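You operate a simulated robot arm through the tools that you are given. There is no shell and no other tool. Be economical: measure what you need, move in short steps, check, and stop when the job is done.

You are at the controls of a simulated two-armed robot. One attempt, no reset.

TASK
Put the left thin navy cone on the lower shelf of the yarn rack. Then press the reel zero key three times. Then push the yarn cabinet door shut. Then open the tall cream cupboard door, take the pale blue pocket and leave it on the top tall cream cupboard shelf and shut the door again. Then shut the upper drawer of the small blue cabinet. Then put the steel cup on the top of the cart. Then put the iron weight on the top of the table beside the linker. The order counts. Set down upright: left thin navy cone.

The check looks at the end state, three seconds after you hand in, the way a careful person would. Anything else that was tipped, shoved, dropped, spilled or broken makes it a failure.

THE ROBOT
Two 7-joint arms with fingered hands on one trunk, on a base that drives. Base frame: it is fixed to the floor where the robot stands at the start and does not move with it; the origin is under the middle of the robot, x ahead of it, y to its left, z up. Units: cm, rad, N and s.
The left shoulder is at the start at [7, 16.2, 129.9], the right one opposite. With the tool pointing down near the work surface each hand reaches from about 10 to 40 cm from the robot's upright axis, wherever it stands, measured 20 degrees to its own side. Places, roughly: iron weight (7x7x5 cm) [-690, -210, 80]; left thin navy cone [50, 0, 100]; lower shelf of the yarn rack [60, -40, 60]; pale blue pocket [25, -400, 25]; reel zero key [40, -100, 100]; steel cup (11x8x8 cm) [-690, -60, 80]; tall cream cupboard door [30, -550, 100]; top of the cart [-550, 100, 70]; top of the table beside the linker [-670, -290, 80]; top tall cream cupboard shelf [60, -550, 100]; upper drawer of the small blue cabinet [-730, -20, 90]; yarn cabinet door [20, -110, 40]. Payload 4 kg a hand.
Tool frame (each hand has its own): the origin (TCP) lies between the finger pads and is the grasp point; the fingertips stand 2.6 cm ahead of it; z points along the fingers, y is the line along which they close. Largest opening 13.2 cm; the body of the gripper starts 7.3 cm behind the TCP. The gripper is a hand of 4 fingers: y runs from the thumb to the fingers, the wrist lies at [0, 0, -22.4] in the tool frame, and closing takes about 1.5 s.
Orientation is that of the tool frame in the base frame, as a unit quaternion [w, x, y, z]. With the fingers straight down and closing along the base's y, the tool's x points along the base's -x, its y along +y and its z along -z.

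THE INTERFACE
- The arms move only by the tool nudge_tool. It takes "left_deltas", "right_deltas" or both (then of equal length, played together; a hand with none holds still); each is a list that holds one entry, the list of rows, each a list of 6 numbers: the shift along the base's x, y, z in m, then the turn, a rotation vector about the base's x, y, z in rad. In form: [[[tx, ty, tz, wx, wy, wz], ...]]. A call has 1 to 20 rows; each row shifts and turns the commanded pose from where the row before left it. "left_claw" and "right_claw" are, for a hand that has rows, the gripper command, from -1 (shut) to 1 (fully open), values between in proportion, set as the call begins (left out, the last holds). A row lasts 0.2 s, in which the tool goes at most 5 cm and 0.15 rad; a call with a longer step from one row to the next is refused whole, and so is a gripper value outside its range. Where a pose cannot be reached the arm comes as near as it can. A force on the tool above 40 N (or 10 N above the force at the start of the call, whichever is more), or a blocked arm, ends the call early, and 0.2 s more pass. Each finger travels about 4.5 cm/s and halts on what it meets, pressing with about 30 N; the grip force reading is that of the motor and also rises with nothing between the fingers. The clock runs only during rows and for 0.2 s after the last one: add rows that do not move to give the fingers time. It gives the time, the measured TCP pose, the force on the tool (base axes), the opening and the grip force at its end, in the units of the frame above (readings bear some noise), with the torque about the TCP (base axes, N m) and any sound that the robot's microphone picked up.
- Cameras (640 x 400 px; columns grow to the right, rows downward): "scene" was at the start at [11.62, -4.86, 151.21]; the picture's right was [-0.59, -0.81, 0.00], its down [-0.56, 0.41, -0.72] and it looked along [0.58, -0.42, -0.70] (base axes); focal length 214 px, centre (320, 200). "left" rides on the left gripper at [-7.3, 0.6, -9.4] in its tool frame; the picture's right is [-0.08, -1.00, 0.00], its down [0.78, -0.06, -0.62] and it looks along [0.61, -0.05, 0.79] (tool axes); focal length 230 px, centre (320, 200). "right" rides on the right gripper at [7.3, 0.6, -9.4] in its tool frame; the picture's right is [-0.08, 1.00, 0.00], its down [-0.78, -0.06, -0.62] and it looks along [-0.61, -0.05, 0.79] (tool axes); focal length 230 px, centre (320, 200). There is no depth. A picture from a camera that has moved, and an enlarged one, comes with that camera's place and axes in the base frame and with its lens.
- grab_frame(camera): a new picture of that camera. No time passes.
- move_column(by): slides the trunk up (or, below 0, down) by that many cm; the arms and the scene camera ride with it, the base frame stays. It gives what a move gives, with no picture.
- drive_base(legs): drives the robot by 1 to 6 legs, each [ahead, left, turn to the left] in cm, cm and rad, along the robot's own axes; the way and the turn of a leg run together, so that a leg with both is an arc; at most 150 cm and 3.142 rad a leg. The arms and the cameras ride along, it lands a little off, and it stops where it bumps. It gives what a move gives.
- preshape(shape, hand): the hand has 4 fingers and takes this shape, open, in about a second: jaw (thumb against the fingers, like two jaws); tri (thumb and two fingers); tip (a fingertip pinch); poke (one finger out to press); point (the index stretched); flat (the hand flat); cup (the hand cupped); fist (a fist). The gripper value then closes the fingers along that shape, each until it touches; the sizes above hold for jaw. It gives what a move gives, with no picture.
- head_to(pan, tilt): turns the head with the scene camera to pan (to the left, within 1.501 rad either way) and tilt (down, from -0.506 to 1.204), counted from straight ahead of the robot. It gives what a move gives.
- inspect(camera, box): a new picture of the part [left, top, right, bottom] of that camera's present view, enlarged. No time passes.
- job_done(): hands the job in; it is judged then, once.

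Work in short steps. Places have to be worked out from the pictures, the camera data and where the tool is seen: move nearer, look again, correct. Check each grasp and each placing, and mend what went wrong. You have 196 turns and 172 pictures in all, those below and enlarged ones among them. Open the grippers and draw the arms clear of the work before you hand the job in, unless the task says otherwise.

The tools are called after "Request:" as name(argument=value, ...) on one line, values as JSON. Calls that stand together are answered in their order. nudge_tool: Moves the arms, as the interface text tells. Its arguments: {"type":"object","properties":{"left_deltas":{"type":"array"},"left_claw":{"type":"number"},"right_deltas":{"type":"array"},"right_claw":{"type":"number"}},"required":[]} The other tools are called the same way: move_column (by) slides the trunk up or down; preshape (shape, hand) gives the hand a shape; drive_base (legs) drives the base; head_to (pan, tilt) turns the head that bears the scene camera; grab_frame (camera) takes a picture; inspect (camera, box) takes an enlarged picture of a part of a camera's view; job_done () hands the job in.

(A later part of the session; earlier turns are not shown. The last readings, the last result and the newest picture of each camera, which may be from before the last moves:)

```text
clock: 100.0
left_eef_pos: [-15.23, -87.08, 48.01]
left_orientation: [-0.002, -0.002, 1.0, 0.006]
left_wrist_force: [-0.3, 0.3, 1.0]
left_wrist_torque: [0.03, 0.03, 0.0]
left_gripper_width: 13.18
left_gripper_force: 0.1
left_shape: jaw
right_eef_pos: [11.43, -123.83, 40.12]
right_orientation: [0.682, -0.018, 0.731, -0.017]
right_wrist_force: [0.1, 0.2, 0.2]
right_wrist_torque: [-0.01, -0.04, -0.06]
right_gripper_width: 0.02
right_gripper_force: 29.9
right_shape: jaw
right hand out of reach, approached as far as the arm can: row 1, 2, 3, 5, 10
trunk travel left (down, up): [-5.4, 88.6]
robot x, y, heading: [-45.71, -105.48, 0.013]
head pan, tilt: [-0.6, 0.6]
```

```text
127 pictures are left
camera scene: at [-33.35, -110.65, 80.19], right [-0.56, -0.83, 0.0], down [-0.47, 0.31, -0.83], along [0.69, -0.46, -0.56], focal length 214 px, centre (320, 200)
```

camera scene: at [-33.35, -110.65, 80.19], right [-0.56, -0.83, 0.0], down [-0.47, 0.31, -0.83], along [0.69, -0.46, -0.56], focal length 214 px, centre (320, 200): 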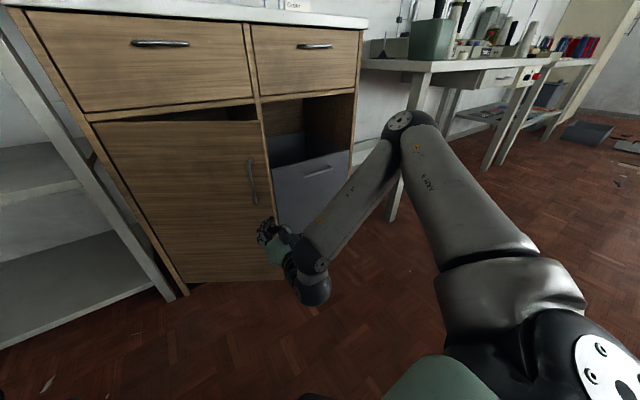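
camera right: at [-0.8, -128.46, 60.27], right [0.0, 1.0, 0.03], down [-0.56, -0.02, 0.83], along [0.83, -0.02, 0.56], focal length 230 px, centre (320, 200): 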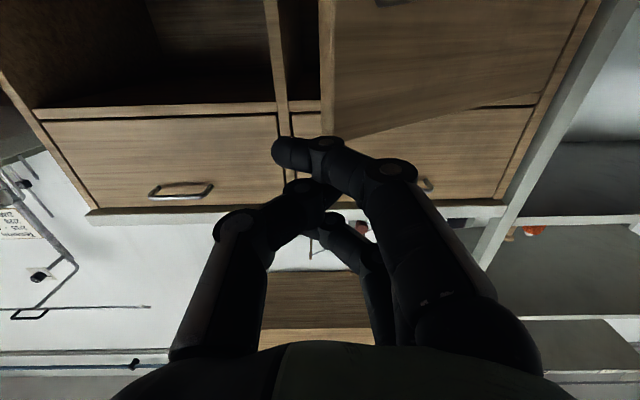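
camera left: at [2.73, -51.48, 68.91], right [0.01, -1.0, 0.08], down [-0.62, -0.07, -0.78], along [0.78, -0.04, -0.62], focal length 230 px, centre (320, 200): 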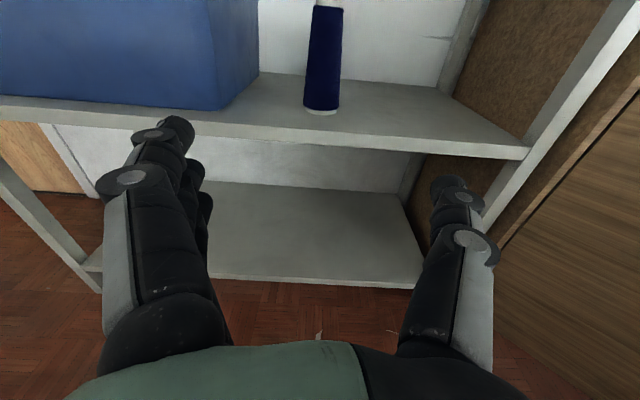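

Fingertips are 7 cm short of the door below the handle. I'll push by driving forward in short legs, drifting slightly right to follow the arc.

Request:
drive_base(legs=[[14, -2, 0]])

Request:
grab_frame(camera="scene")

```text
clock: 101.3
left_eef_pos: [-1.36, -89.03, 47.84]
left_orientation: [-0.002, -0.002, 1.0, 0.006]
left_wrist_force: [0.0, -0.1, 0.8]
left_wrist_torque: [0.01, -0.01, -0.02]
left_gripper_width: 13.21
left_gripper_force: 0.1
left_shape: jaw
right_eef_pos: [25.25, -125.59, 40.01]
right_orientation: [0.683, -0.018, 0.73, -0.016]
right_wrist_force: [0.2, -0.2, 0.4]
right_wrist_torque: [-0.01, -0.02, 0.02]
right_gripper_width: 0.01
right_gripper_force: 29.9
right_shape: jaw
trunk travel left (down, up): [-5.4, 88.6]
robot x, y, heading: [-31.66, -107.45, 0.01]
head pan, tilt: [-0.6, 0.6]
```

```text
126 pictures are left
camera scene: at [-19.44, -112.51, 80.19], right [-0.56, -0.83, 0.0], down [-0.47, 0.31, -0.82], along [0.69, -0.46, -0.57], focal length 214 px, centre (320, 200)
```

scene: 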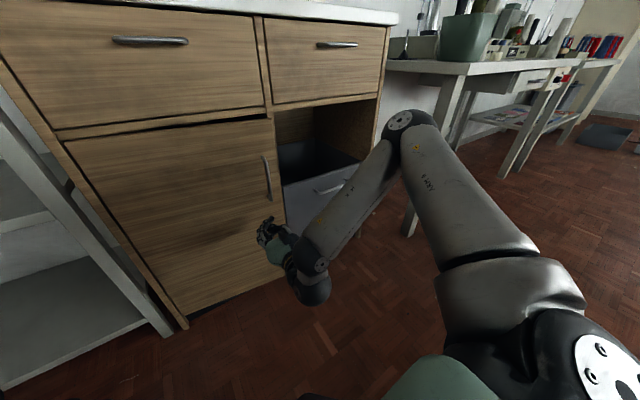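

The door swings along nicely. Continuing 6 cm, then gently more.

Request:
drive_base(legs=[[6, -1, 0]])

Request:
grab_frame(camera="scene")

```text
clock: 102.3
left_eef_pos: [4.66, -89.89, 47.91]
left_orientation: [-0.002, -0.002, 1.0, 0.006]
left_wrist_force: [-0.1, -0.5, 0.4]
left_wrist_torque: [0.0, 0.03, -0.04]
left_gripper_width: 13.2
left_gripper_force: 0.1
left_shape: jaw
right_eef_pos: [31.44, -126.66, 40.01]
right_orientation: [0.683, -0.018, 0.73, -0.016]
right_wrist_force: [-0.5, 0.0, 0.0]
right_wrist_torque: [0.02, -0.02, -0.01]
right_gripper_width: 0.0
right_gripper_force: 29.7
right_shape: jaw
trunk travel left (down, up): [-5.4, 88.6]
robot x, y, heading: [-25.92, -108.54, 0.007]
head pan, tilt: [-0.6, 0.6]
```

```text
125 pictures are left
camera scene: at [-13.43, -113.44, 80.19], right [-0.56, -0.83, 0.0], down [-0.47, 0.31, -0.82], along [0.69, -0.46, -0.57], focal length 214 px, centre (320, 200)
```

scene: 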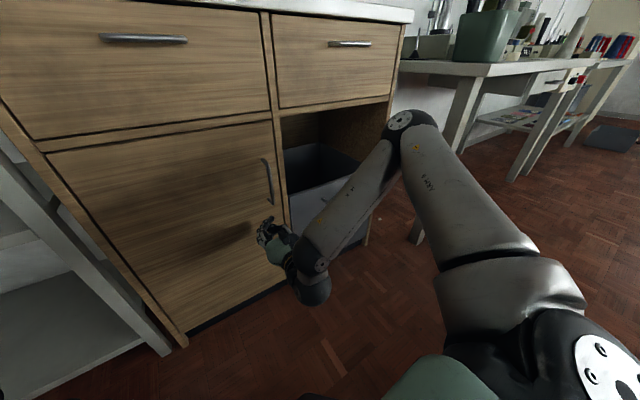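

Almost flush. I'll finish with force-sensed arm nudges.

Request:
nudge_tool(right_deltas=[[[0.005, 0, 0, 0, 0, 0], [0.005, 0, 0, 0, 0, 0], [0.005, 0, 0, 0, 0, 0], [0.005, 0, 0, 0, 0, 0], [0.005, 0, 0, 0, 0, 0], [0, 0, 0, 0, 0, 0]]])

Request:
inspect(camera="scene", box=[20, 80, 340, 340])

```text
clock: 103.7
left_eef_pos: [4.68, -89.97, 47.85]
left_orientation: [-0.003, -0.001, 1.0, 0.005]
left_wrist_force: [1.1, -0.2, 0.6]
left_wrist_torque: [0.0, 0.01, 0.01]
left_gripper_width: 13.19
left_gripper_force: 0.0
left_shape: jaw
right_eef_pos: [33.18, -126.77, 40.96]
right_orientation: [0.682, -0.018, 0.731, -0.016]
right_wrist_force: [-2.1, 0.1, -0.1]
right_wrist_torque: [0.01, 0.02, -0.02]
right_gripper_width: 0.0
right_gripper_force: 30.0
right_shape: jaw
right hand out of reach, approached as far as the arm can: row 2, 4, 5
trunk travel left (down, up): [-5.4, 88.6]
robot x, y, heading: [-25.77, -108.6, 0.002]
head pan, tilt: [-0.6, 0.6]
```

```text
1.54 times, centred on (180, 210) of scene
camera zoom: at [-13.43, -113.44, 80.19], right [-0.56, -0.83, 0.0], down [-0.47, 0.31, -0.82], along [0.69, -0.46, -0.57], focal length 330 px, centre (535, 185)
```

zoom: 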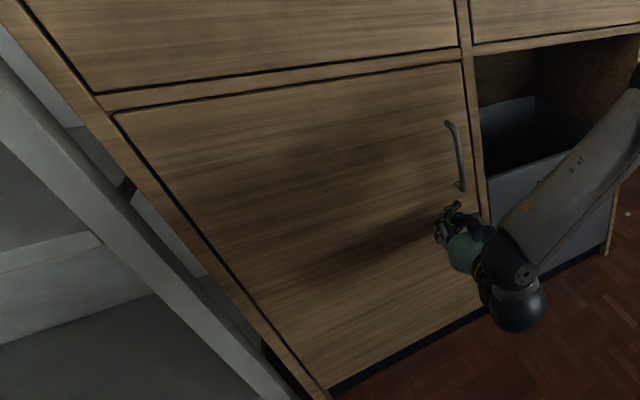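

Looks nearly flush; a final 2 cm push with the base to seat it, then check.

Request:
drive_base(legs=[[2, 0, 0]])

Request:
nudge_tool(right_deltas=[[[0.004, 0, 0, 0, 0, 0], [0.004, 0, 0, 0, 0, 0], [0, 0, 0, 0, 0, 0]]])

Request:
inspect(camera="scene", box=[20, 80, 340, 340])

```text
clock: 104.5
left_eef_pos: [5.86, -90.01, 47.94]
left_orientation: [-0.003, 0.0, 1.0, 0.005]
left_wrist_force: [-0.3, 0.7, -0.6]
left_wrist_torque: [0.02, 0.02, -0.01]
left_gripper_width: 13.22
left_gripper_force: 0.2
left_shape: jaw
right_eef_pos: [33.77, -126.77, 40.8]
right_orientation: [0.68, -0.02, 0.732, -0.015]
right_wrist_force: [-11.8, 0.1, 2.5]
right_wrist_torque: [0.09, -0.1, 0.08]
right_gripper_width: 0.0
right_gripper_force: 29.7
right_shape: jaw
trunk travel left (down, up): [-5.4, 88.6]
robot x, y, heading: [-24.68, -108.61, 0.009]
head pan, tilt: [-0.6, 0.6]
stopped in leg 1: the force on the tool passed its limit at 59 N (the readings are from after the stop); the commanded pose is now the measured one
```

```text
clock: 105.1
left_eef_pos: [5.68, -90.11, 47.9]
left_orientation: [-0.002, 0.0, 1.0, 0.005]
left_wrist_force: [-0.8, 0.3, -0.7]
left_wrist_torque: [0.01, 0.01, -0.01]
left_gripper_width: 13.19
left_gripper_force: 0.1
left_shape: jaw
right_eef_pos: [33.9, -126.65, 40.72]
right_orientation: [0.677, -0.02, 0.735, -0.015]
right_wrist_force: [-16.7, -0.5, 4.7]
right_wrist_torque: [0.05, -0.14, 0.19]
right_gripper_width: 0.02
right_gripper_force: 30.3
right_shape: jaw
right hand out of reach, approached as far as the arm can: row 2
trunk travel left (down, up): [-5.4, 88.6]
robot x, y, heading: [-24.65, -108.54, 0.007]
head pan, tilt: [-0.6, 0.6]
stopped in row 2 (right hand): the force on the tool passed its limit at 43 N (the readings are from after the stop); the commanded pose is now the measured one
```

```text
1.54 times, centred on (180, 210) of scene
camera zoom: at [-12.46, -113.47, 80.21], right [-0.56, -0.83, 0.0], down [-0.47, 0.32, -0.83], along [0.69, -0.46, -0.56], focal length 330 px, centre (535, 185)
```

zoom: 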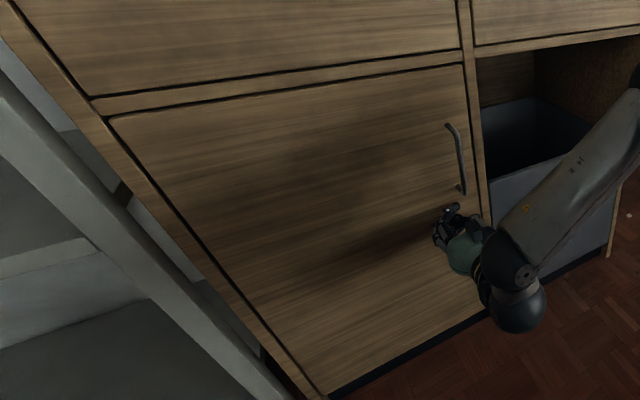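

The door is against its stop. Backing off and looking to the right towards the pocket and cupboard.

Request:
drive_base(legs=[[-50, 0, 0]])

Request:
move_column(by=40)

Request:
grab_frame(camera="scene")

Request:
head_to(pan=-1.3, tilt=0.3)

Request:
grab_frame(camera="scene")

```text
clock: 108.1
left_eef_pos: [-44.74, -90.46, 47.94]
left_orientation: [-0.002, 0.0, 1.0, 0.005]
left_wrist_force: [-0.9, 0.3, 2.0]
left_wrist_torque: [0.0, 0.02, 0.02]
left_gripper_width: 13.19
left_gripper_force: 0.1
left_shape: jaw
right_eef_pos: [-16.47, -127.15, 40.76]
right_orientation: [0.677, -0.02, 0.735, -0.015]
right_wrist_force: [0.2, -0.2, -0.2]
right_wrist_torque: [0.03, 0.01, 0.02]
right_gripper_width: 0.0
right_gripper_force: 29.6
right_shape: jaw
trunk travel left (down, up): [-5.4, 88.6]
robot x, y, heading: [-75.35, -108.98, 0.003]
head pan, tilt: [-0.6, 0.6]
```

```text
clock: 111.9
left_eef_pos: [-44.75, -90.52, 88.01]
left_orientation: [-0.002, 0.001, 1.0, 0.006]
left_wrist_force: [-0.3, 0.5, -0.1]
left_wrist_torque: [-0.02, -0.03, -0.01]
left_gripper_width: 13.2
left_gripper_force: 0.1
left_shape: jaw
right_eef_pos: [-16.36, -127.08, 80.76]
right_orientation: [0.677, -0.02, 0.736, -0.015]
right_wrist_force: [0.4, 0.7, 0.2]
right_wrist_torque: [-0.02, -0.02, 0.0]
right_gripper_width: 0.02
right_gripper_force: 29.9
right_shape: jaw
trunk travel left (down, up): [-45.4, 48.6]
robot x, y, heading: [-75.46, -108.97, 0.008]
head pan, tilt: [-0.6, 0.6]
```

```text
122 pictures are left
camera scene: at [-62.88, -113.88, 120.18], right [-0.56, -0.83, 0.0], down [-0.47, 0.32, -0.82], along [0.68, -0.46, -0.57], focal length 214 px, centre (320, 200)
```

scene: 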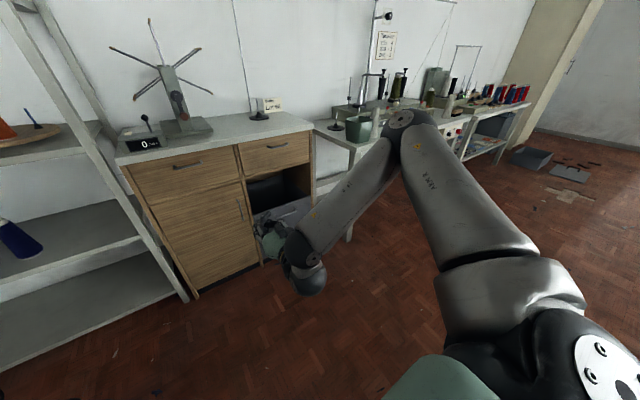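

```text
clock: 113.0
left_eef_pos: [-44.75, -90.42, 87.85]
left_orientation: [-0.003, -0.001, 1.0, 0.005]
left_wrist_force: [-0.7, -0.4, -0.1]
left_wrist_torque: [0.0, -0.01, 0.0]
left_gripper_width: 13.18
left_gripper_force: 0.0
left_shape: jaw
right_eef_pos: [-16.54, -127.07, 80.62]
right_orientation: [0.677, -0.019, 0.735, -0.016]
right_wrist_force: [0.9, 0.7, 0.3]
right_wrist_torque: [0.03, 0.0, 0.02]
right_gripper_width: 0.0
right_gripper_force: 29.8
right_shape: jaw
trunk travel left (down, up): [-45.4, 48.6]
robot x, y, heading: [-75.47, -109.19, 0.002]
head pan, tilt: [-1.3, 0.3]
```

```text
121 pictures are left
camera scene: at [-67.65, -117.92, 122.93], right [-0.96, -0.28, 0.0], down [-0.08, 0.28, -0.96], along [0.26, -0.92, -0.3], focal length 214 px, centre (320, 200)
```

scene: 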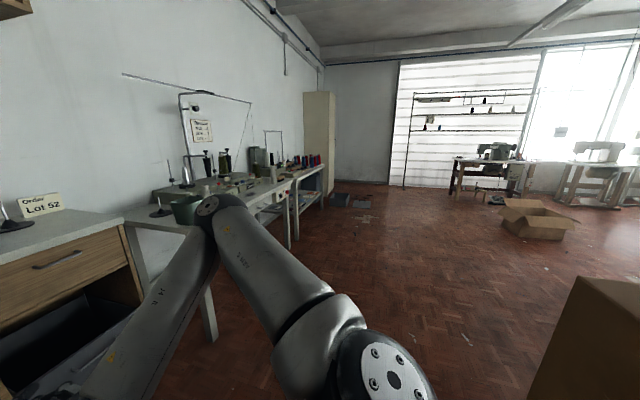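

Door is shut and the display reads 0. The cream cupboard stands at the far end of the benches; I'll strafe right along the free aisle and look for the pale blue pocket.

Request:
drive_base(legs=[[0, -150, 0], [0, -110, 0]])

Request:
head_to(pan=-0.6, tilt=0.4)

Request:
grab_frame(camera="scene")

```text
clock: 125.7
left_eef_pos: [-41.25, -350.83, 87.8]
left_orientation: [-0.003, -0.005, 1.0, 0.006]
left_wrist_force: [-0.1, -0.6, 0.0]
left_wrist_torque: [0.02, 0.01, 0.02]
left_gripper_width: 13.19
left_gripper_force: 0.1
left_shape: jaw
right_eef_pos: [-12.63, -387.21, 80.68]
right_orientation: [0.677, -0.023, 0.735, -0.012]
right_wrist_force: [0.9, 0.0, -0.1]
right_wrist_torque: [-0.01, 0.01, -0.01]
right_gripper_width: 0.0
right_gripper_force: 29.8
right_shape: jaw
trunk travel left (down, up): [-45.4, 48.6]
robot x, y, heading: [-71.37, -369.67, 0.013]
head pan, tilt: [-1.3, 0.3]
```

```text
clock: 126.8
left_eef_pos: [-41.18, -350.87, 87.86]
left_orientation: [-0.003, -0.004, 1.0, 0.006]
left_wrist_force: [0.0, 0.7, -0.7]
left_wrist_torque: [0.01, 0.01, 0.01]
left_gripper_width: 13.21
left_gripper_force: 0.1
left_shape: jaw
right_eef_pos: [-12.72, -387.24, 80.74]
right_orientation: [0.678, -0.023, 0.735, -0.011]
right_wrist_force: [-0.5, -0.4, 0.1]
right_wrist_torque: [0.04, -0.01, 0.03]
right_gripper_width: 0.0
right_gripper_force: 29.7
right_shape: jaw
trunk travel left (down, up): [-45.4, 48.6]
robot x, y, heading: [-71.75, -369.33, 0.012]
head pan, tilt: [-0.6, 0.4]
```

```text
120 pictures are left
camera scene: at [-58.83, -374.71, 122.01], right [-0.55, -0.83, 0.0], down [-0.32, 0.21, -0.92], along [0.77, -0.51, -0.39], focal length 214 px, centre (320, 200)
```

scene: 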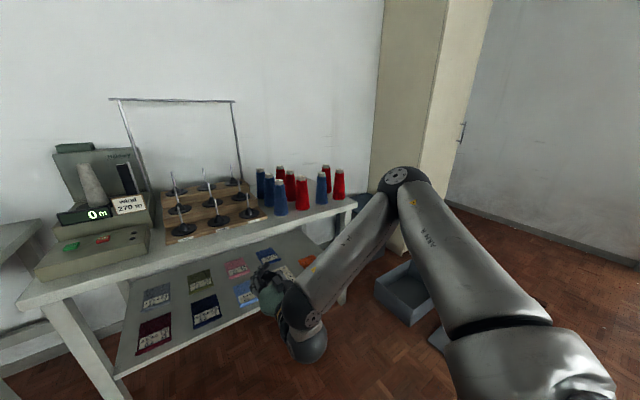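

Knitted pockets lie on the bench's lower shelf. Zooming in to identify the pale blue one.

Request:
inspect(camera="scene", box=[100, 220, 360, 380])

```text
2.46 times, centred on (230, 300) of scene
camera zoom: at [-58.83, -374.71, 122.01], right [-0.55, -0.83, 0.0], down [-0.32, 0.21, -0.92], along [0.77, -0.51, -0.39], focal length 528 px, centre (542, -46)
```

zoom: 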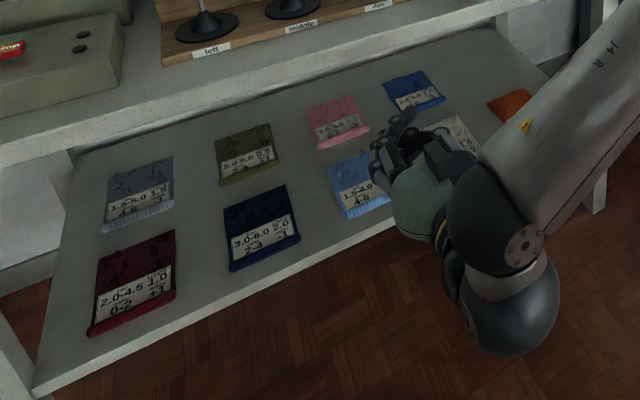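

The pale blue one is in the front row. The door has to be opened first, so I'll fold the right arm and look ahead to the cupboard and the floor clutter in front of it.

Request:
nudge_tool(right_deltas=[[[-0.022, -0.005, 0.01, 0, 0.1428, 0], [-0.022, -0.005, 0.01, 0, 0.1428, 0], [-0.022, -0.005, 0.01, 0, 0.1428, 0], [-0.022, -0.005, 0.01, 0, 0.1428, 0], [-0.022, -0.005, 0.01, 0, 0.1428, 0], [-0.022, -0.005, 0.01, 0, 0.1428, 0], [-0.022, -0.005, 0.01, 0, 0.1428, 0], [-0.022, -0.005, 0.01, 0, 0.1428, 0], [-0.022, -0.005, 0.01, 0, 0.1428, 0], [-0.022, -0.005, 0.01, 0, 0.1428, 0], [-0.022, -0.005, 0.01, 0, 0.1428, 0], [0, 0, 0, 0, 0, 0]]], right_claw=1)

Request:
head_to(pan=-1.1, tilt=0.3)

Request:
grab_frame(camera="scene")

```text
clock: 129.3
left_eef_pos: [-41.27, -350.85, 87.84]
left_orientation: [-0.003, -0.004, 1.0, 0.005]
left_wrist_force: [-0.3, 2.1, 0.3]
left_wrist_torque: [0.03, 0.03, -0.03]
left_gripper_width: 13.21
left_gripper_force: 0.1
left_shape: jaw
right_eef_pos: [-33.1, -392.4, 92.03]
right_orientation: [-0.002, -0.025, 0.999, 0.036]
right_wrist_force: [0.1, 0.6, -0.7]
right_wrist_torque: [0.01, 0.01, 0.0]
right_gripper_width: 13.18
right_gripper_force: 0.0
right_shape: jaw
right hand out of reach, approached as far as the arm can: row 2, 3, 4
trunk travel left (down, up): [-45.4, 48.6]
robot x, y, heading: [-71.37, -369.76, 0.02]
head pan, tilt: [-0.6, 0.4]
```

```text
clock: 130.3
left_eef_pos: [-41.22, -350.8, 87.86]
left_orientation: [-0.002, -0.004, 1.0, 0.005]
left_wrist_force: [-0.2, 0.5, -0.2]
left_wrist_torque: [-0.03, -0.01, 0.02]
left_gripper_width: 13.18
left_gripper_force: 0.0
left_shape: jaw
right_eef_pos: [-32.98, -392.45, 92.1]
right_orientation: [-0.002, -0.025, 0.999, 0.036]
right_wrist_force: [0.8, -0.2, -0.6]
right_wrist_torque: [0.0, 0.0, 0.0]
right_gripper_width: 13.2
right_gripper_force: 0.0
right_shape: jaw
trunk travel left (down, up): [-45.4, 48.6]
robot x, y, heading: [-71.49, -369.51, 0.012]
head pan, tilt: [-1.1, 0.3]
```

```text
118 pictures are left
camera scene: at [-62.18, -377.85, 122.94], right [-0.88, -0.47, 0.0], down [-0.14, 0.26, -0.96], along [0.45, -0.84, -0.3], focal length 214 px, centre (320, 200)
```

scene: 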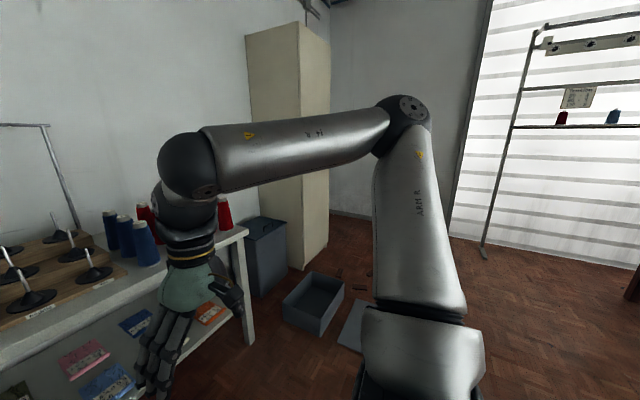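

The cupboard front is at x≈33, y -521…-575, handle near y≈-572 (hinge on the left); floor boxes occupy about x -40…15, y -469…-507. I'll go around them at x≈-116.

Request:
drive_base(legs=[[-45, 0, 0], [0, -150, 0], [0, -60, 0]])

Request:
head_to(pan=0.2, tilt=0.3)

Request:
grab_frame(camera="scene")

```text
clock: 143.0
left_eef_pos: [-82.63, -562.31, 87.82]
left_orientation: [-0.002, -0.005, 1.0, 0.006]
left_wrist_force: [0.0, 0.1, 1.0]
left_wrist_torque: [-0.02, 0.02, -0.02]
left_gripper_width: 13.17
left_gripper_force: 0.0
left_shape: jaw
right_eef_pos: [-74.37, -603.96, 92.16]
right_orientation: [-0.002, -0.026, 0.999, 0.036]
right_wrist_force: [-0.4, -0.9, -0.6]
right_wrist_torque: [0.01, -0.02, -0.02]
right_gripper_width: 13.2
right_gripper_force: 0.1
right_shape: jaw
trunk travel left (down, up): [-45.4, 48.6]
robot x, y, heading: [-112.92, -580.96, 0.015]
head pan, tilt: [-1.1, 0.3]
```

```text
clock: 144.5
left_eef_pos: [-82.55, -562.25, 87.84]
left_orientation: [-0.002, -0.004, 1.0, 0.006]
left_wrist_force: [0.8, -0.2, 0.5]
left_wrist_torque: [-0.02, -0.02, -0.01]
left_gripper_width: 13.17
left_gripper_force: 0.0
left_shape: jaw
right_eef_pos: [-74.26, -603.86, 92.12]
right_orientation: [-0.002, -0.025, 0.999, 0.035]
right_wrist_force: [0.0, 0.2, 0.6]
right_wrist_torque: [-0.04, 0.03, 0.01]
right_gripper_width: 13.19
right_gripper_force: 0.1
right_shape: jaw
trunk travel left (down, up): [-45.4, 48.6]
robot x, y, heading: [-113.09, -580.91, 0.019]
head pan, tilt: [0.201, 0.3]
```

```text
117 pictures are left
camera scene: at [-98.87, -579.05, 122.94], right [0.21, -0.98, 0.0], down [-0.29, -0.06, -0.96], along [0.93, 0.21, -0.3], focal length 214 px, centre (320, 200)
```

scene: 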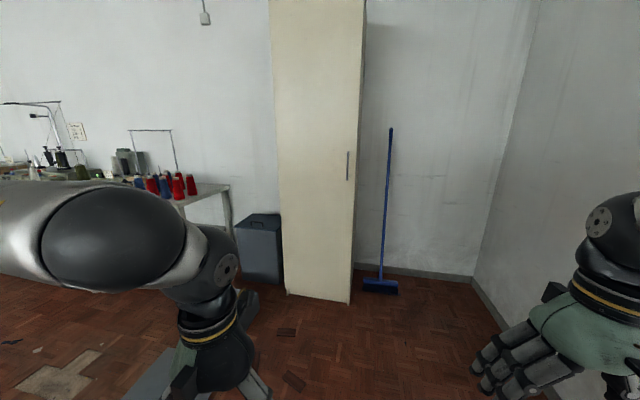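

The door handle is a vertical bar at ≈[30,-566.5], z 95–113; a broom leans to the right of the cupboard. I'll raise the trunk and point the left hand forward.

Request:
move_column(by=16)

Request:
nudge_tool(left_deltas=[[[0.02, -0.01, 0, 0, -0.1428, 0], [0.02, -0.01, 0, 0, -0.1428, 0], [0.02, -0.01, 0, 0, -0.1428, 0], [0.02, -0.01, 0, 0, -0.1428, 0], [0.02, -0.01, 0, 0, -0.1428, 0], [0.02, -0.01, 0, 0, -0.1428, 0], [0.02, -0.01, 0, 0, -0.1428, 0], [0.02, -0.01, 0, 0, -0.1428, 0], [0.02, -0.01, 0, 0, -0.1428, 0], [0.02, -0.01, 0, 0, -0.1428, 0], [0.02, -0.01, 0, 0, -0.1428, 0], [0, 0, 0, 0, 0, 0]]], left_claw=1)

Request:
drive_base(legs=[[0, 0, -0.018], [60, 0, 0]])

Request:
grab_frame(camera="left")

Request:
grab_frame(camera="scene")

```text
clock: 146.3
left_eef_pos: [-82.69, -562.25, 104.0]
left_orientation: [-0.003, -0.004, 1.0, 0.006]
left_wrist_force: [-0.5, 0.2, 0.1]
left_wrist_torque: [-0.01, -0.02, -0.02]
left_gripper_width: 13.15
left_gripper_force: 0.0
left_shape: jaw
right_eef_pos: [-74.29, -603.75, 108.11]
right_orientation: [-0.002, -0.025, 0.999, 0.035]
right_wrist_force: [-0.2, 0.5, -0.4]
right_wrist_torque: [-0.01, 0.0, 0.01]
right_gripper_width: 13.22
right_gripper_force: 0.0
right_shape: jaw
trunk travel left (down, up): [-61.4, 32.6]
robot x, y, heading: [-112.88, -581.14, 0.013]
head pan, tilt: [0.201, 0.3]
```

```text
clock: 148.5
left_eef_pos: [-70.91, -570.08, 120.84]
left_orientation: [0.527, -0.057, 0.847, 0.038]
left_wrist_force: [-0.2, -0.2, -0.4]
left_wrist_torque: [0.0, 0.01, -0.01]
left_gripper_width: 13.2
left_gripper_force: 0.1
left_shape: jaw
left hand out of reach, approached as far as the arm can: row 1, 2, 3, 4, 5, 6, 7, 8
right_eef_pos: [-74.4, -604.0, 108.04]
right_orientation: [-0.002, -0.025, 0.999, 0.036]
right_wrist_force: [0.1, -0.3, -0.3]
right_wrist_torque: [0.0, -0.02, -0.01]
right_gripper_width: 13.2
right_gripper_force: 0.0
right_shape: jaw
trunk travel left (down, up): [-61.4, 32.6]
robot x, y, heading: [-112.88, -581.41, 0.016]
head pan, tilt: [0.201, 0.3]
stopped in row 10 (left hand): the arm was blocked; the commanded pose is now the measured one
```

```text
clock: 152.2
left_eef_pos: [-11.27, -571.07, 120.96]
left_orientation: [0.528, -0.05, 0.847, 0.033]
left_wrist_force: [-0.3, -0.1, -0.2]
left_wrist_torque: [0.0, -0.02, 0.02]
left_gripper_width: 13.19
left_gripper_force: 0.0
left_shape: jaw
right_eef_pos: [-15.15, -604.8, 107.96]
right_orientation: [-0.001, -0.015, 0.999, 0.035]
right_wrist_force: [0.2, -0.2, 0.5]
right_wrist_torque: [0.03, 0.01, -0.01]
right_gripper_width: 13.19
right_gripper_force: 0.1
right_shape: jaw
trunk travel left (down, up): [-61.4, 32.6]
robot x, y, heading: [-53.17, -580.85, 0.002]
head pan, tilt: [0.201, 0.3]
```

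```text
116 pictures are left
camera left: at [-16.44, -571.09, 131.57], right [0.15, -0.99, 0.07], down [-0.89, -0.16, -0.44], along [0.44, 0.01, -0.9], focal length 230 px, centre (320, 200)
```

left: 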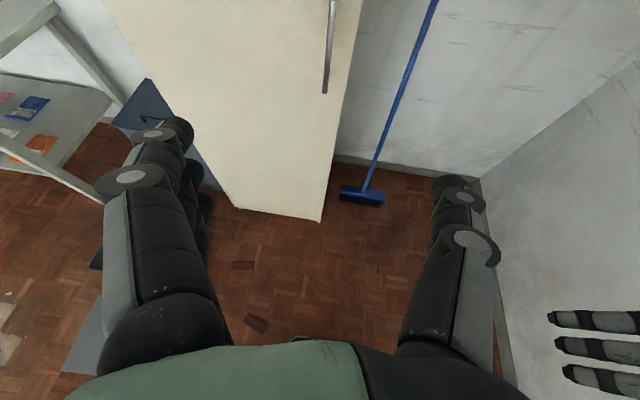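

```text
115 pictures are left
camera scene: at [-39.3, -579.35, 138.92], right [0.21, -0.98, 0.0], down [-0.29, -0.06, -0.95], along [0.93, 0.2, -0.3], focal length 214 px, centre (320, 200)
```

scene: 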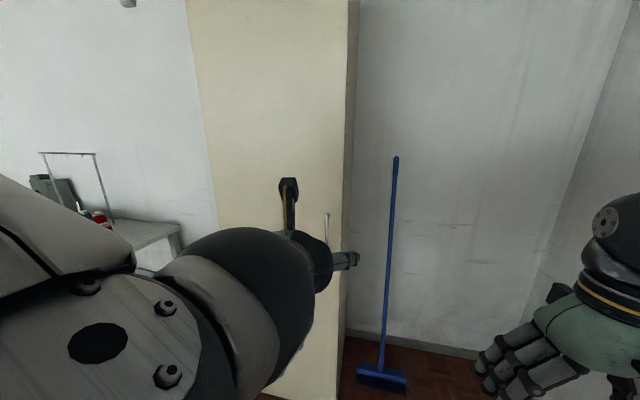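

The arm got blocked partway; the hand is at ≈64° pitch. I'll finish the turn while extending forward and lowering to the handle's height.

Request:
nudge_tool(left_deltas=[[[0.025, 0, -0.01, 0, 0, 0], [0.025, 0, -0.01, 0, 0, 0], [0.015, 0.005, -0.02, 0.004, -0.076, -0.02], [0.015, 0.005, -0.02, 0.004, -0.076, -0.02], [0.015, 0.005, -0.02, 0.004, -0.076, -0.02], [0.015, 0.005, -0.02, 0.004, -0.076, -0.02], [0.015, 0.005, -0.02, 0.004, -0.076, -0.02], [0.015, 0.005, -0.02, 0.004, -0.076, -0.02], [0, 0.01, -0.02, 0, 0, 0], [0, 0, 0, 0, 0, 0]]], left_claw=1)

Request:
grab_frame(camera="left")

```text
clock: 154.6
left_eef_pos: [4.36, -568.63, 112.46]
left_orientation: [0.713, -0.05, 0.699, -0.018]
left_wrist_force: [-0.1, -0.2, -0.2]
left_wrist_torque: [0.0, 0.03, 0.0]
left_gripper_width: 13.19
left_gripper_force: 0.0
left_shape: jaw
left hand out of reach, approached as far as the arm can: row 5, 8, 9
right_eef_pos: [-15.19, -604.74, 108.06]
right_orientation: [-0.002, -0.016, 0.999, 0.036]
right_wrist_force: [0.0, 0.6, 1.1]
right_wrist_torque: [0.0, 0.02, 0.01]
right_gripper_width: 13.21
right_gripper_force: 0.0
right_shape: jaw
trunk travel left (down, up): [-61.4, 32.6]
robot x, y, heading: [-53.38, -581.59, -0.002]
head pan, tilt: [0.201, 0.3]
stopped in row 10 (left hand): the arm was blocked; the commanded pose is now the measured one
```

```text
114 pictures are left
camera left: at [-5.09, -567.78, 119.51], right [0.04, -0.98, 0.17], down [-0.6, -0.16, -0.79], along [0.8, -0.07, -0.59], focal length 230 px, centre (320, 200)
```

left: 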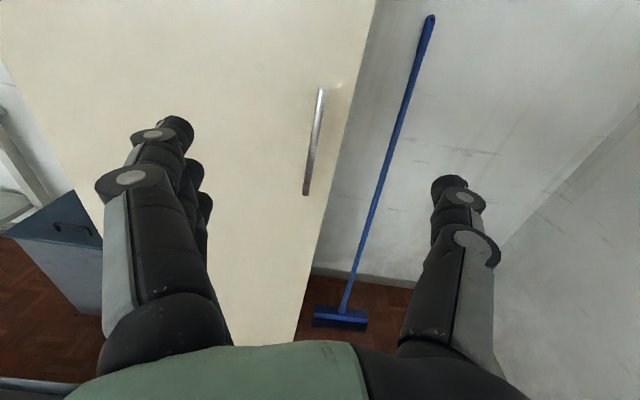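

The handle centre is at ≈[30,-567.8,104.5]. Lowering 8 cm and driving in 20 cm.

Request:
move_column(by=-8)

Request:
drive_base(legs=[[17, 0.7, 0]])

Request:
grab_frame(camera="left")

```text
clock: 155.8
left_eef_pos: [4.39, -568.73, 104.52]
left_orientation: [0.713, -0.049, 0.699, -0.018]
left_wrist_force: [0.2, -0.1, 0.8]
left_wrist_torque: [0.0, 0.01, -0.01]
left_gripper_width: 13.18
left_gripper_force: 0.0
left_shape: jaw
right_eef_pos: [-15.17, -604.64, 100.07]
right_orientation: [0.0, -0.016, 0.999, 0.036]
right_wrist_force: [-0.4, 0.2, 0.6]
right_wrist_torque: [0.0, 0.03, -0.02]
right_gripper_width: 13.19
right_gripper_force: 0.0
right_shape: jaw
trunk travel left (down, up): [-53.4, 40.6]
robot x, y, heading: [-53.17, -581.49, -0.004]
head pan, tilt: [0.201, 0.3]
```

```text
clock: 157.2
left_eef_pos: [21.38, -568.05, 104.39]
left_orientation: [0.712, -0.049, 0.7, -0.018]
left_wrist_force: [0.0, 0.3, 0.3]
left_wrist_torque: [-0.04, 0.0, -0.01]
left_gripper_width: 13.2
left_gripper_force: 0.1
left_shape: jaw
right_eef_pos: [1.72, -604.04, 99.99]
right_orientation: [-0.001, -0.016, 0.999, 0.035]
right_wrist_force: [0.0, 0.3, 0.2]
right_wrist_torque: [0.0, -0.02, 0.02]
right_gripper_width: 13.19
right_gripper_force: 0.1
right_shape: jaw
trunk travel left (down, up): [-53.4, 40.6]
robot x, y, heading: [-36.57, -580.32, -0.002]
head pan, tilt: [0.201, 0.3]
```

```text
113 pictures are left
camera left: at [11.84, -567.18, 111.43], right [0.04, -0.98, 0.17], down [-0.6, -0.16, -0.79], along [0.8, -0.07, -0.6], focal length 230 px, centre (320, 200)
```

left: 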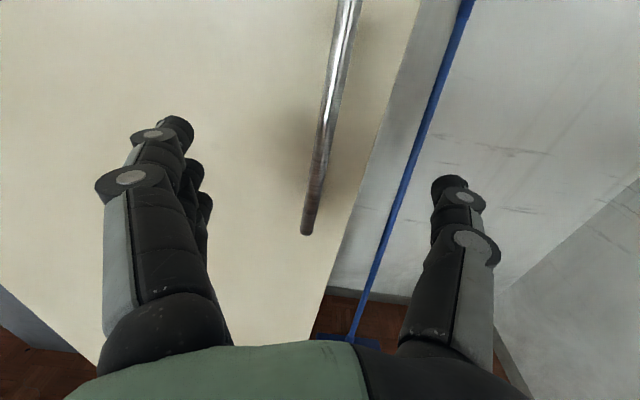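

The bar is centred between the fingers laterally, at x≈25–29. Advancing 5.5 cm and closing.

Request:
drive_base(legs=[[5.5, 0, 0]])

Request:
nudge_tool(left_deltas=[[[0, 0, 0, 0, 0, 0], [0, 0, 0, 0, 0, 0], [0, 0, 0, 0, 0, 0], [0, 0, 0, 0, 0, 0], [0, 0, 0, 0, 0, 0], [0, 0, 0, 0, 0, 0], [0, 0, 0, 0, 0, 0], [0, 0, 0, 0, 0, 0], [0, 0, 0, 0, 0, 0]]], left_claw=-1)

Request:
grab_frame(camera="left")

```text
clock: 158.2
left_eef_pos: [26.67, -567.9, 104.34]
left_orientation: [0.712, -0.05, 0.7, -0.018]
left_wrist_force: [0.3, -0.8, -0.1]
left_wrist_torque: [0.02, 0.01, -0.01]
left_gripper_width: 13.2
left_gripper_force: 0.0
left_shape: jaw
right_eef_pos: [7.04, -604.1, 100.03]
right_orientation: [-0.001, -0.017, 0.999, 0.036]
right_wrist_force: [0.3, -0.3, -0.3]
right_wrist_torque: [0.01, 0.03, 0.02]
right_gripper_width: 13.19
right_gripper_force: 0.1
right_shape: jaw
trunk travel left (down, up): [-53.4, 40.6]
robot x, y, heading: [-30.74, -580.21, -0.004]
head pan, tilt: [0.201, 0.3]
```

```text
clock: 160.2
left_eef_pos: [26.82, -567.89, 104.44]
left_orientation: [0.713, -0.05, 0.7, -0.017]
left_wrist_force: [0.7, 2.0, 0.4]
left_wrist_torque: [0.06, 0.0, 0.01]
left_gripper_width: 0.02
left_gripper_force: 30.4
left_shape: jaw
right_eef_pos: [7.09, -603.97, 100.05]
right_orientation: [-0.001, -0.016, 0.999, 0.035]
right_wrist_force: [-0.5, -1.2, 0.1]
right_wrist_torque: [-0.02, 0.02, 0.01]
right_gripper_width: 13.2
right_gripper_force: 0.0
right_shape: jaw
trunk travel left (down, up): [-53.4, 40.6]
robot x, y, heading: [-31.11, -581.0, 0.0]
head pan, tilt: [0.201, 0.3]
```

```text
112 pictures are left
camera left: at [17.26, -567.08, 111.48], right [0.05, -0.98, 0.17], down [-0.6, -0.17, -0.79], along [0.8, -0.07, -0.59], focal length 230 px, centre (320, 200)
```

left: 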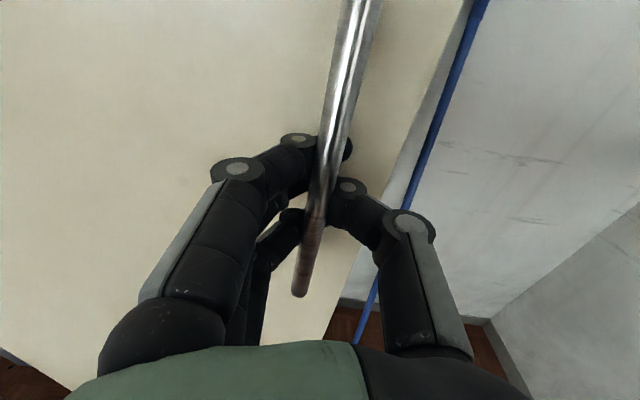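

The fingers have closed behind the bar, hooking it. Pulling back along the arc with the base.

Request:
drive_base(legs=[[-8, 0.7, 0], [-8, 2, 0]])

Request:
grab_frame(camera="left")

Request:
grab_frame(camera="scene")

```text
clock: 161.9
left_eef_pos: [10.92, -564.59, 104.3]
left_orientation: [0.713, -0.055, 0.699, -0.016]
left_wrist_force: [13.2, 31.4, 6.9]
left_wrist_torque: [0.27, -0.01, -0.28]
left_gripper_width: 0.0
left_gripper_force: 29.7
left_shape: jaw
right_eef_pos: [-8.74, -600.98, 100.23]
right_orientation: [-0.002, -0.016, 0.999, 0.034]
right_wrist_force: [0.0, -0.7, 0.5]
right_wrist_torque: [-0.01, -0.04, -0.03]
right_gripper_width: 13.21
right_gripper_force: 0.0
right_shape: jaw
trunk travel left (down, up): [-53.4, 40.6]
robot x, y, heading: [-47.14, -578.32, -0.001]
head pan, tilt: [0.201, 0.3]
```

```text
111 pictures are left
camera left: at [1.43, -563.74, 111.43], right [0.05, -0.98, 0.18], down [-0.6, -0.17, -0.78], along [0.8, -0.06, -0.59], focal length 230 px, centre (320, 200)
```

left: 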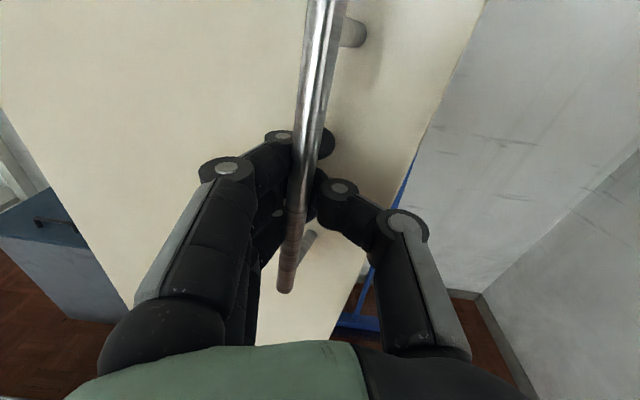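

```text
110 pictures are left
camera scene: at [-32.75, -575.49, 130.93], right [0.2, -0.98, 0.0], down [-0.29, -0.06, -0.95], along [0.94, 0.19, -0.3], focal length 214 px, centre (320, 200)
```

scene: 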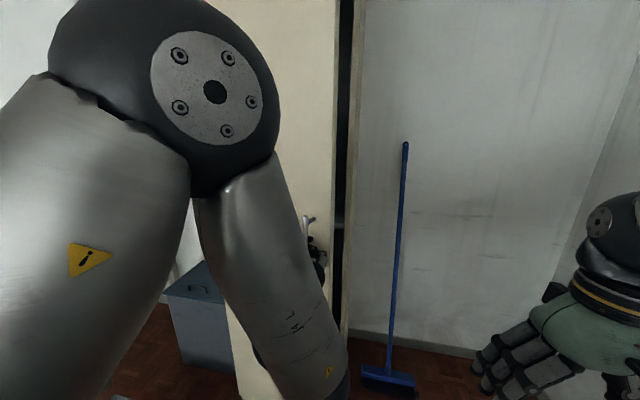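

The door follows (≈20°). Continuing along the arc to ≈45°.

Request:
drive_base(legs=[[-8.5, 5.2, 0], [-7, 6, 0]])

Request:
grab_frame(camera="left")

Request:
grab_frame(camera="scene")

```text
clock: 163.9
left_eef_pos: [-4.03, -552.2, 104.41]
left_orientation: [0.713, -0.063, 0.698, -0.005]
left_wrist_force: [16.9, 17.4, -7.4]
left_wrist_torque: [0.08, -0.07, -0.3]
left_gripper_width: 0.0
left_gripper_force: 29.8
left_shape: jaw
right_eef_pos: [-23.53, -589.4, 100.08]
right_orientation: [-0.002, -0.019, 0.999, 0.034]
right_wrist_force: [0.4, -0.2, 0.1]
right_wrist_torque: [-0.03, -0.02, -0.03]
right_gripper_width: 13.19
right_gripper_force: 0.0
right_shape: jaw
trunk travel left (down, up): [-53.4, 40.6]
robot x, y, heading: [-62.17, -566.75, 0.007]
head pan, tilt: [0.201, 0.3]
stopped in leg 2: the force on the tool passed its limit at 46 N (the readings are from after the stop); the commanded pose is now the measured one
```

```text
109 pictures are left
camera left: at [-13.57, -551.64, 111.47], right [0.08, -0.98, 0.17], down [-0.59, -0.19, -0.79], along [0.8, -0.04, -0.59], focal length 230 px, centre (320, 200)
```

left: 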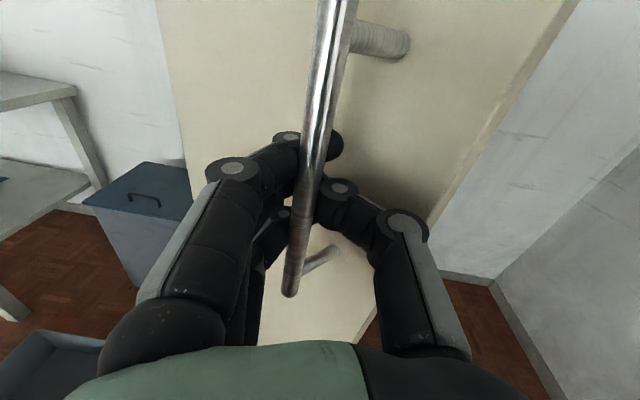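

```text
108 pictures are left
camera scene: at [-47.74, -564.18, 130.88], right [0.2, -0.98, 0.0], down [-0.29, -0.06, -0.95], along [0.93, 0.19, -0.3], focal length 214 px, centre (320, 200)
```

scene: 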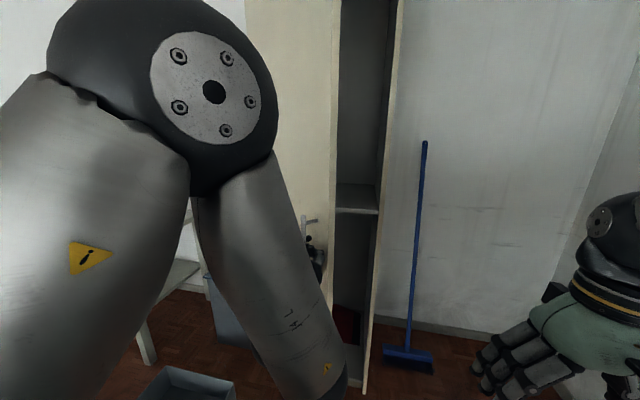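

The door is ≈43° open and a shelf is visible inside at about z≈100. I'll release the handle with a half-open hand, back off, and then push the door wider from inside.

Request:
nudge_tool(left_deltas=[[[0, 0, 0, 0, 0, 0], [0, 0, 0, 0, 0, 0], [0, 0, 0, 0, 0, 0], [0, 0, 0, 0, 0, 0], [0, 0, 0, 0, 0, 0]]], left_claw=-0.1)

Request:
grab_frame(camera="left")

```text
clock: 165.1
left_eef_pos: [-4.17, -553.05, 104.6]
left_orientation: [0.715, -0.058, 0.697, -0.006]
left_wrist_force: [0.3, 0.9, 0.0]
left_wrist_torque: [0.01, -0.02, 0.0]
left_gripper_width: 5.88
left_gripper_force: 0.0
left_shape: jaw
right_eef_pos: [-23.64, -589.96, 100.1]
right_orientation: [-0.001, -0.019, 0.999, 0.036]
right_wrist_force: [-0.1, -0.3, -1.2]
right_wrist_torque: [-0.04, 0.01, -0.01]
right_gripper_width: 13.21
right_gripper_force: 0.0
right_shape: jaw
trunk travel left (down, up): [-53.4, 40.6]
robot x, y, heading: [-62.05, -566.81, 0.003]
head pan, tilt: [0.201, 0.3]
```

```text
107 pictures are left
camera left: at [-13.7, -552.49, 111.67], right [0.07, -0.98, 0.17], down [-0.59, -0.18, -0.79], along [0.81, -0.04, -0.59], focal length 230 px, centre (320, 200)
```

left: 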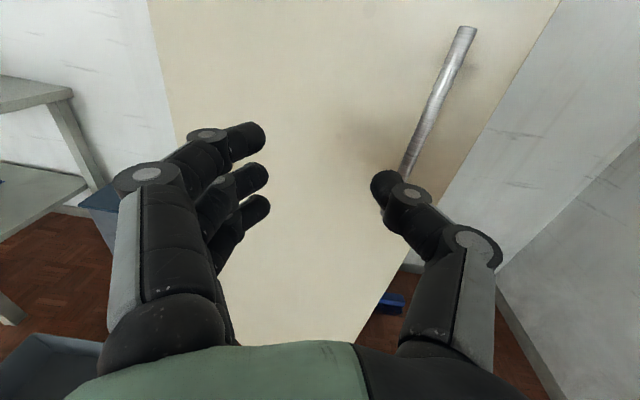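

The door moved away a little on release; checking with the head camera after backing the hand off slightly.

Request:
drive_base(legs=[[-12, 0, 0]])

Request:
head_to(pan=0.0, tilt=0.35)

Request:
grab_frame(camera="scene")

Request:
grab_frame(camera="left")

```text
clock: 166.3
left_eef_pos: [-16.1, -553.04, 104.6]
left_orientation: [0.715, -0.057, 0.697, -0.007]
left_wrist_force: [-0.4, -0.3, 0.0]
left_wrist_torque: [0.03, 0.04, 0.0]
left_gripper_width: 5.91
left_gripper_force: 0.0
left_shape: jaw
right_eef_pos: [-35.62, -590.07, 100.19]
right_orientation: [-0.001, -0.019, 0.999, 0.035]
right_wrist_force: [-0.1, -0.1, 0.1]
right_wrist_torque: [0.02, 0.0, 0.03]
right_gripper_width: 13.18
right_gripper_force: 0.1
right_shape: jaw
trunk travel left (down, up): [-53.4, 40.6]
robot x, y, heading: [-74.06, -566.59, 0.002]
head pan, tilt: [0.201, 0.3]
```

```text
clock: 167.0
left_eef_pos: [-16.12, -553.19, 104.79]
left_orientation: [0.715, -0.058, 0.697, -0.007]
left_wrist_force: [-0.9, 0.3, 0.8]
left_wrist_torque: [0.01, 0.0, -0.02]
left_gripper_width: 5.86
left_gripper_force: 0.1
left_shape: jaw
right_eef_pos: [-35.64, -590.08, 99.99]
right_orientation: [-0.002, -0.019, 0.999, 0.036]
right_wrist_force: [0.2, 1.3, -0.4]
right_wrist_torque: [0.01, 0.03, 0.01]
right_gripper_width: 13.21
right_gripper_force: 0.2
right_shape: jaw
trunk travel left (down, up): [-53.4, 40.6]
robot x, y, heading: [-74.04, -566.68, 0.001]
head pan, tilt: [0.0, 0.351]
```

```text
106 pictures are left
camera scene: at [-59.68, -566.73, 130.47], right [0.0, -1.0, 0.0], down [-0.34, 0.0, -0.94], along [0.94, 0.0, -0.34], focal length 214 px, centre (320, 200)
```

scene: 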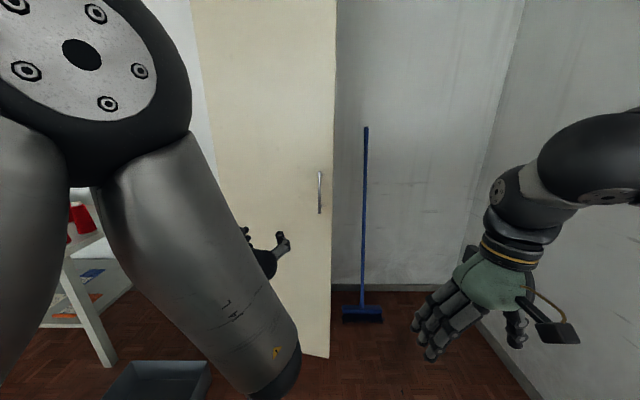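

```text
105 pictures are left
camera left: at [-25.64, -552.53, 111.68], right [0.07, -0.98, 0.17], down [-0.59, -0.18, -0.79], along [0.81, -0.05, -0.59], focal length 230 px, centre (320, 200)
```

left: 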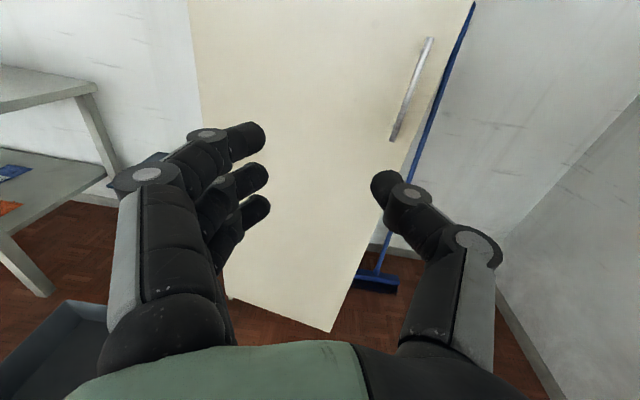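

The door seems to swing back by itself. Let me wait a second and look again.

Request:
nudge_tool(left_deltas=[[[0, 0, 0, 0, 0, 0], [0, 0, 0, 0, 0, 0], [0, 0, 0, 0, 0, 0], [0, 0, 0, 0, 0, 0], [0, 0, 0, 0, 0, 0], [0, 0, 0, 0, 0, 0], [0, 0, 0, 0, 0, 0], [0, 0, 0, 0, 0, 0], [0, 0, 0, 0, 0, 0], [0, 0, 0, 0, 0, 0]]])

Request:
grab_frame(camera="scene")

```text
clock: 169.2
left_eef_pos: [-16.04, -553.17, 104.72]
left_orientation: [0.715, -0.058, 0.697, -0.006]
left_wrist_force: [0.0, 0.0, -0.3]
left_wrist_torque: [-0.01, 0.01, -0.01]
left_gripper_width: 5.88
left_gripper_force: 0.0
left_shape: jaw
right_eef_pos: [-35.56, -590.01, 99.99]
right_orientation: [-0.001, -0.019, 0.999, 0.036]
right_wrist_force: [1.0, -0.6, -0.4]
right_wrist_torque: [0.02, 0.01, -0.01]
right_gripper_width: 13.18
right_gripper_force: 0.2
right_shape: jaw
trunk travel left (down, up): [-53.4, 40.6]
robot x, y, heading: [-74.28, -566.75, -0.003]
head pan, tilt: [0.0, 0.351]
```

```text
104 pictures are left
camera scene: at [-59.68, -566.74, 130.46], right [0.0, -1.0, 0.0], down [-0.34, 0.0, -0.94], along [0.94, 0.0, -0.34], focal length 214 px, centre (320, 200)
```

scene: 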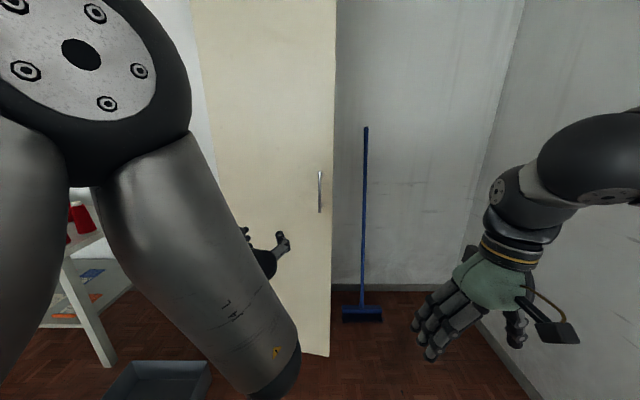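

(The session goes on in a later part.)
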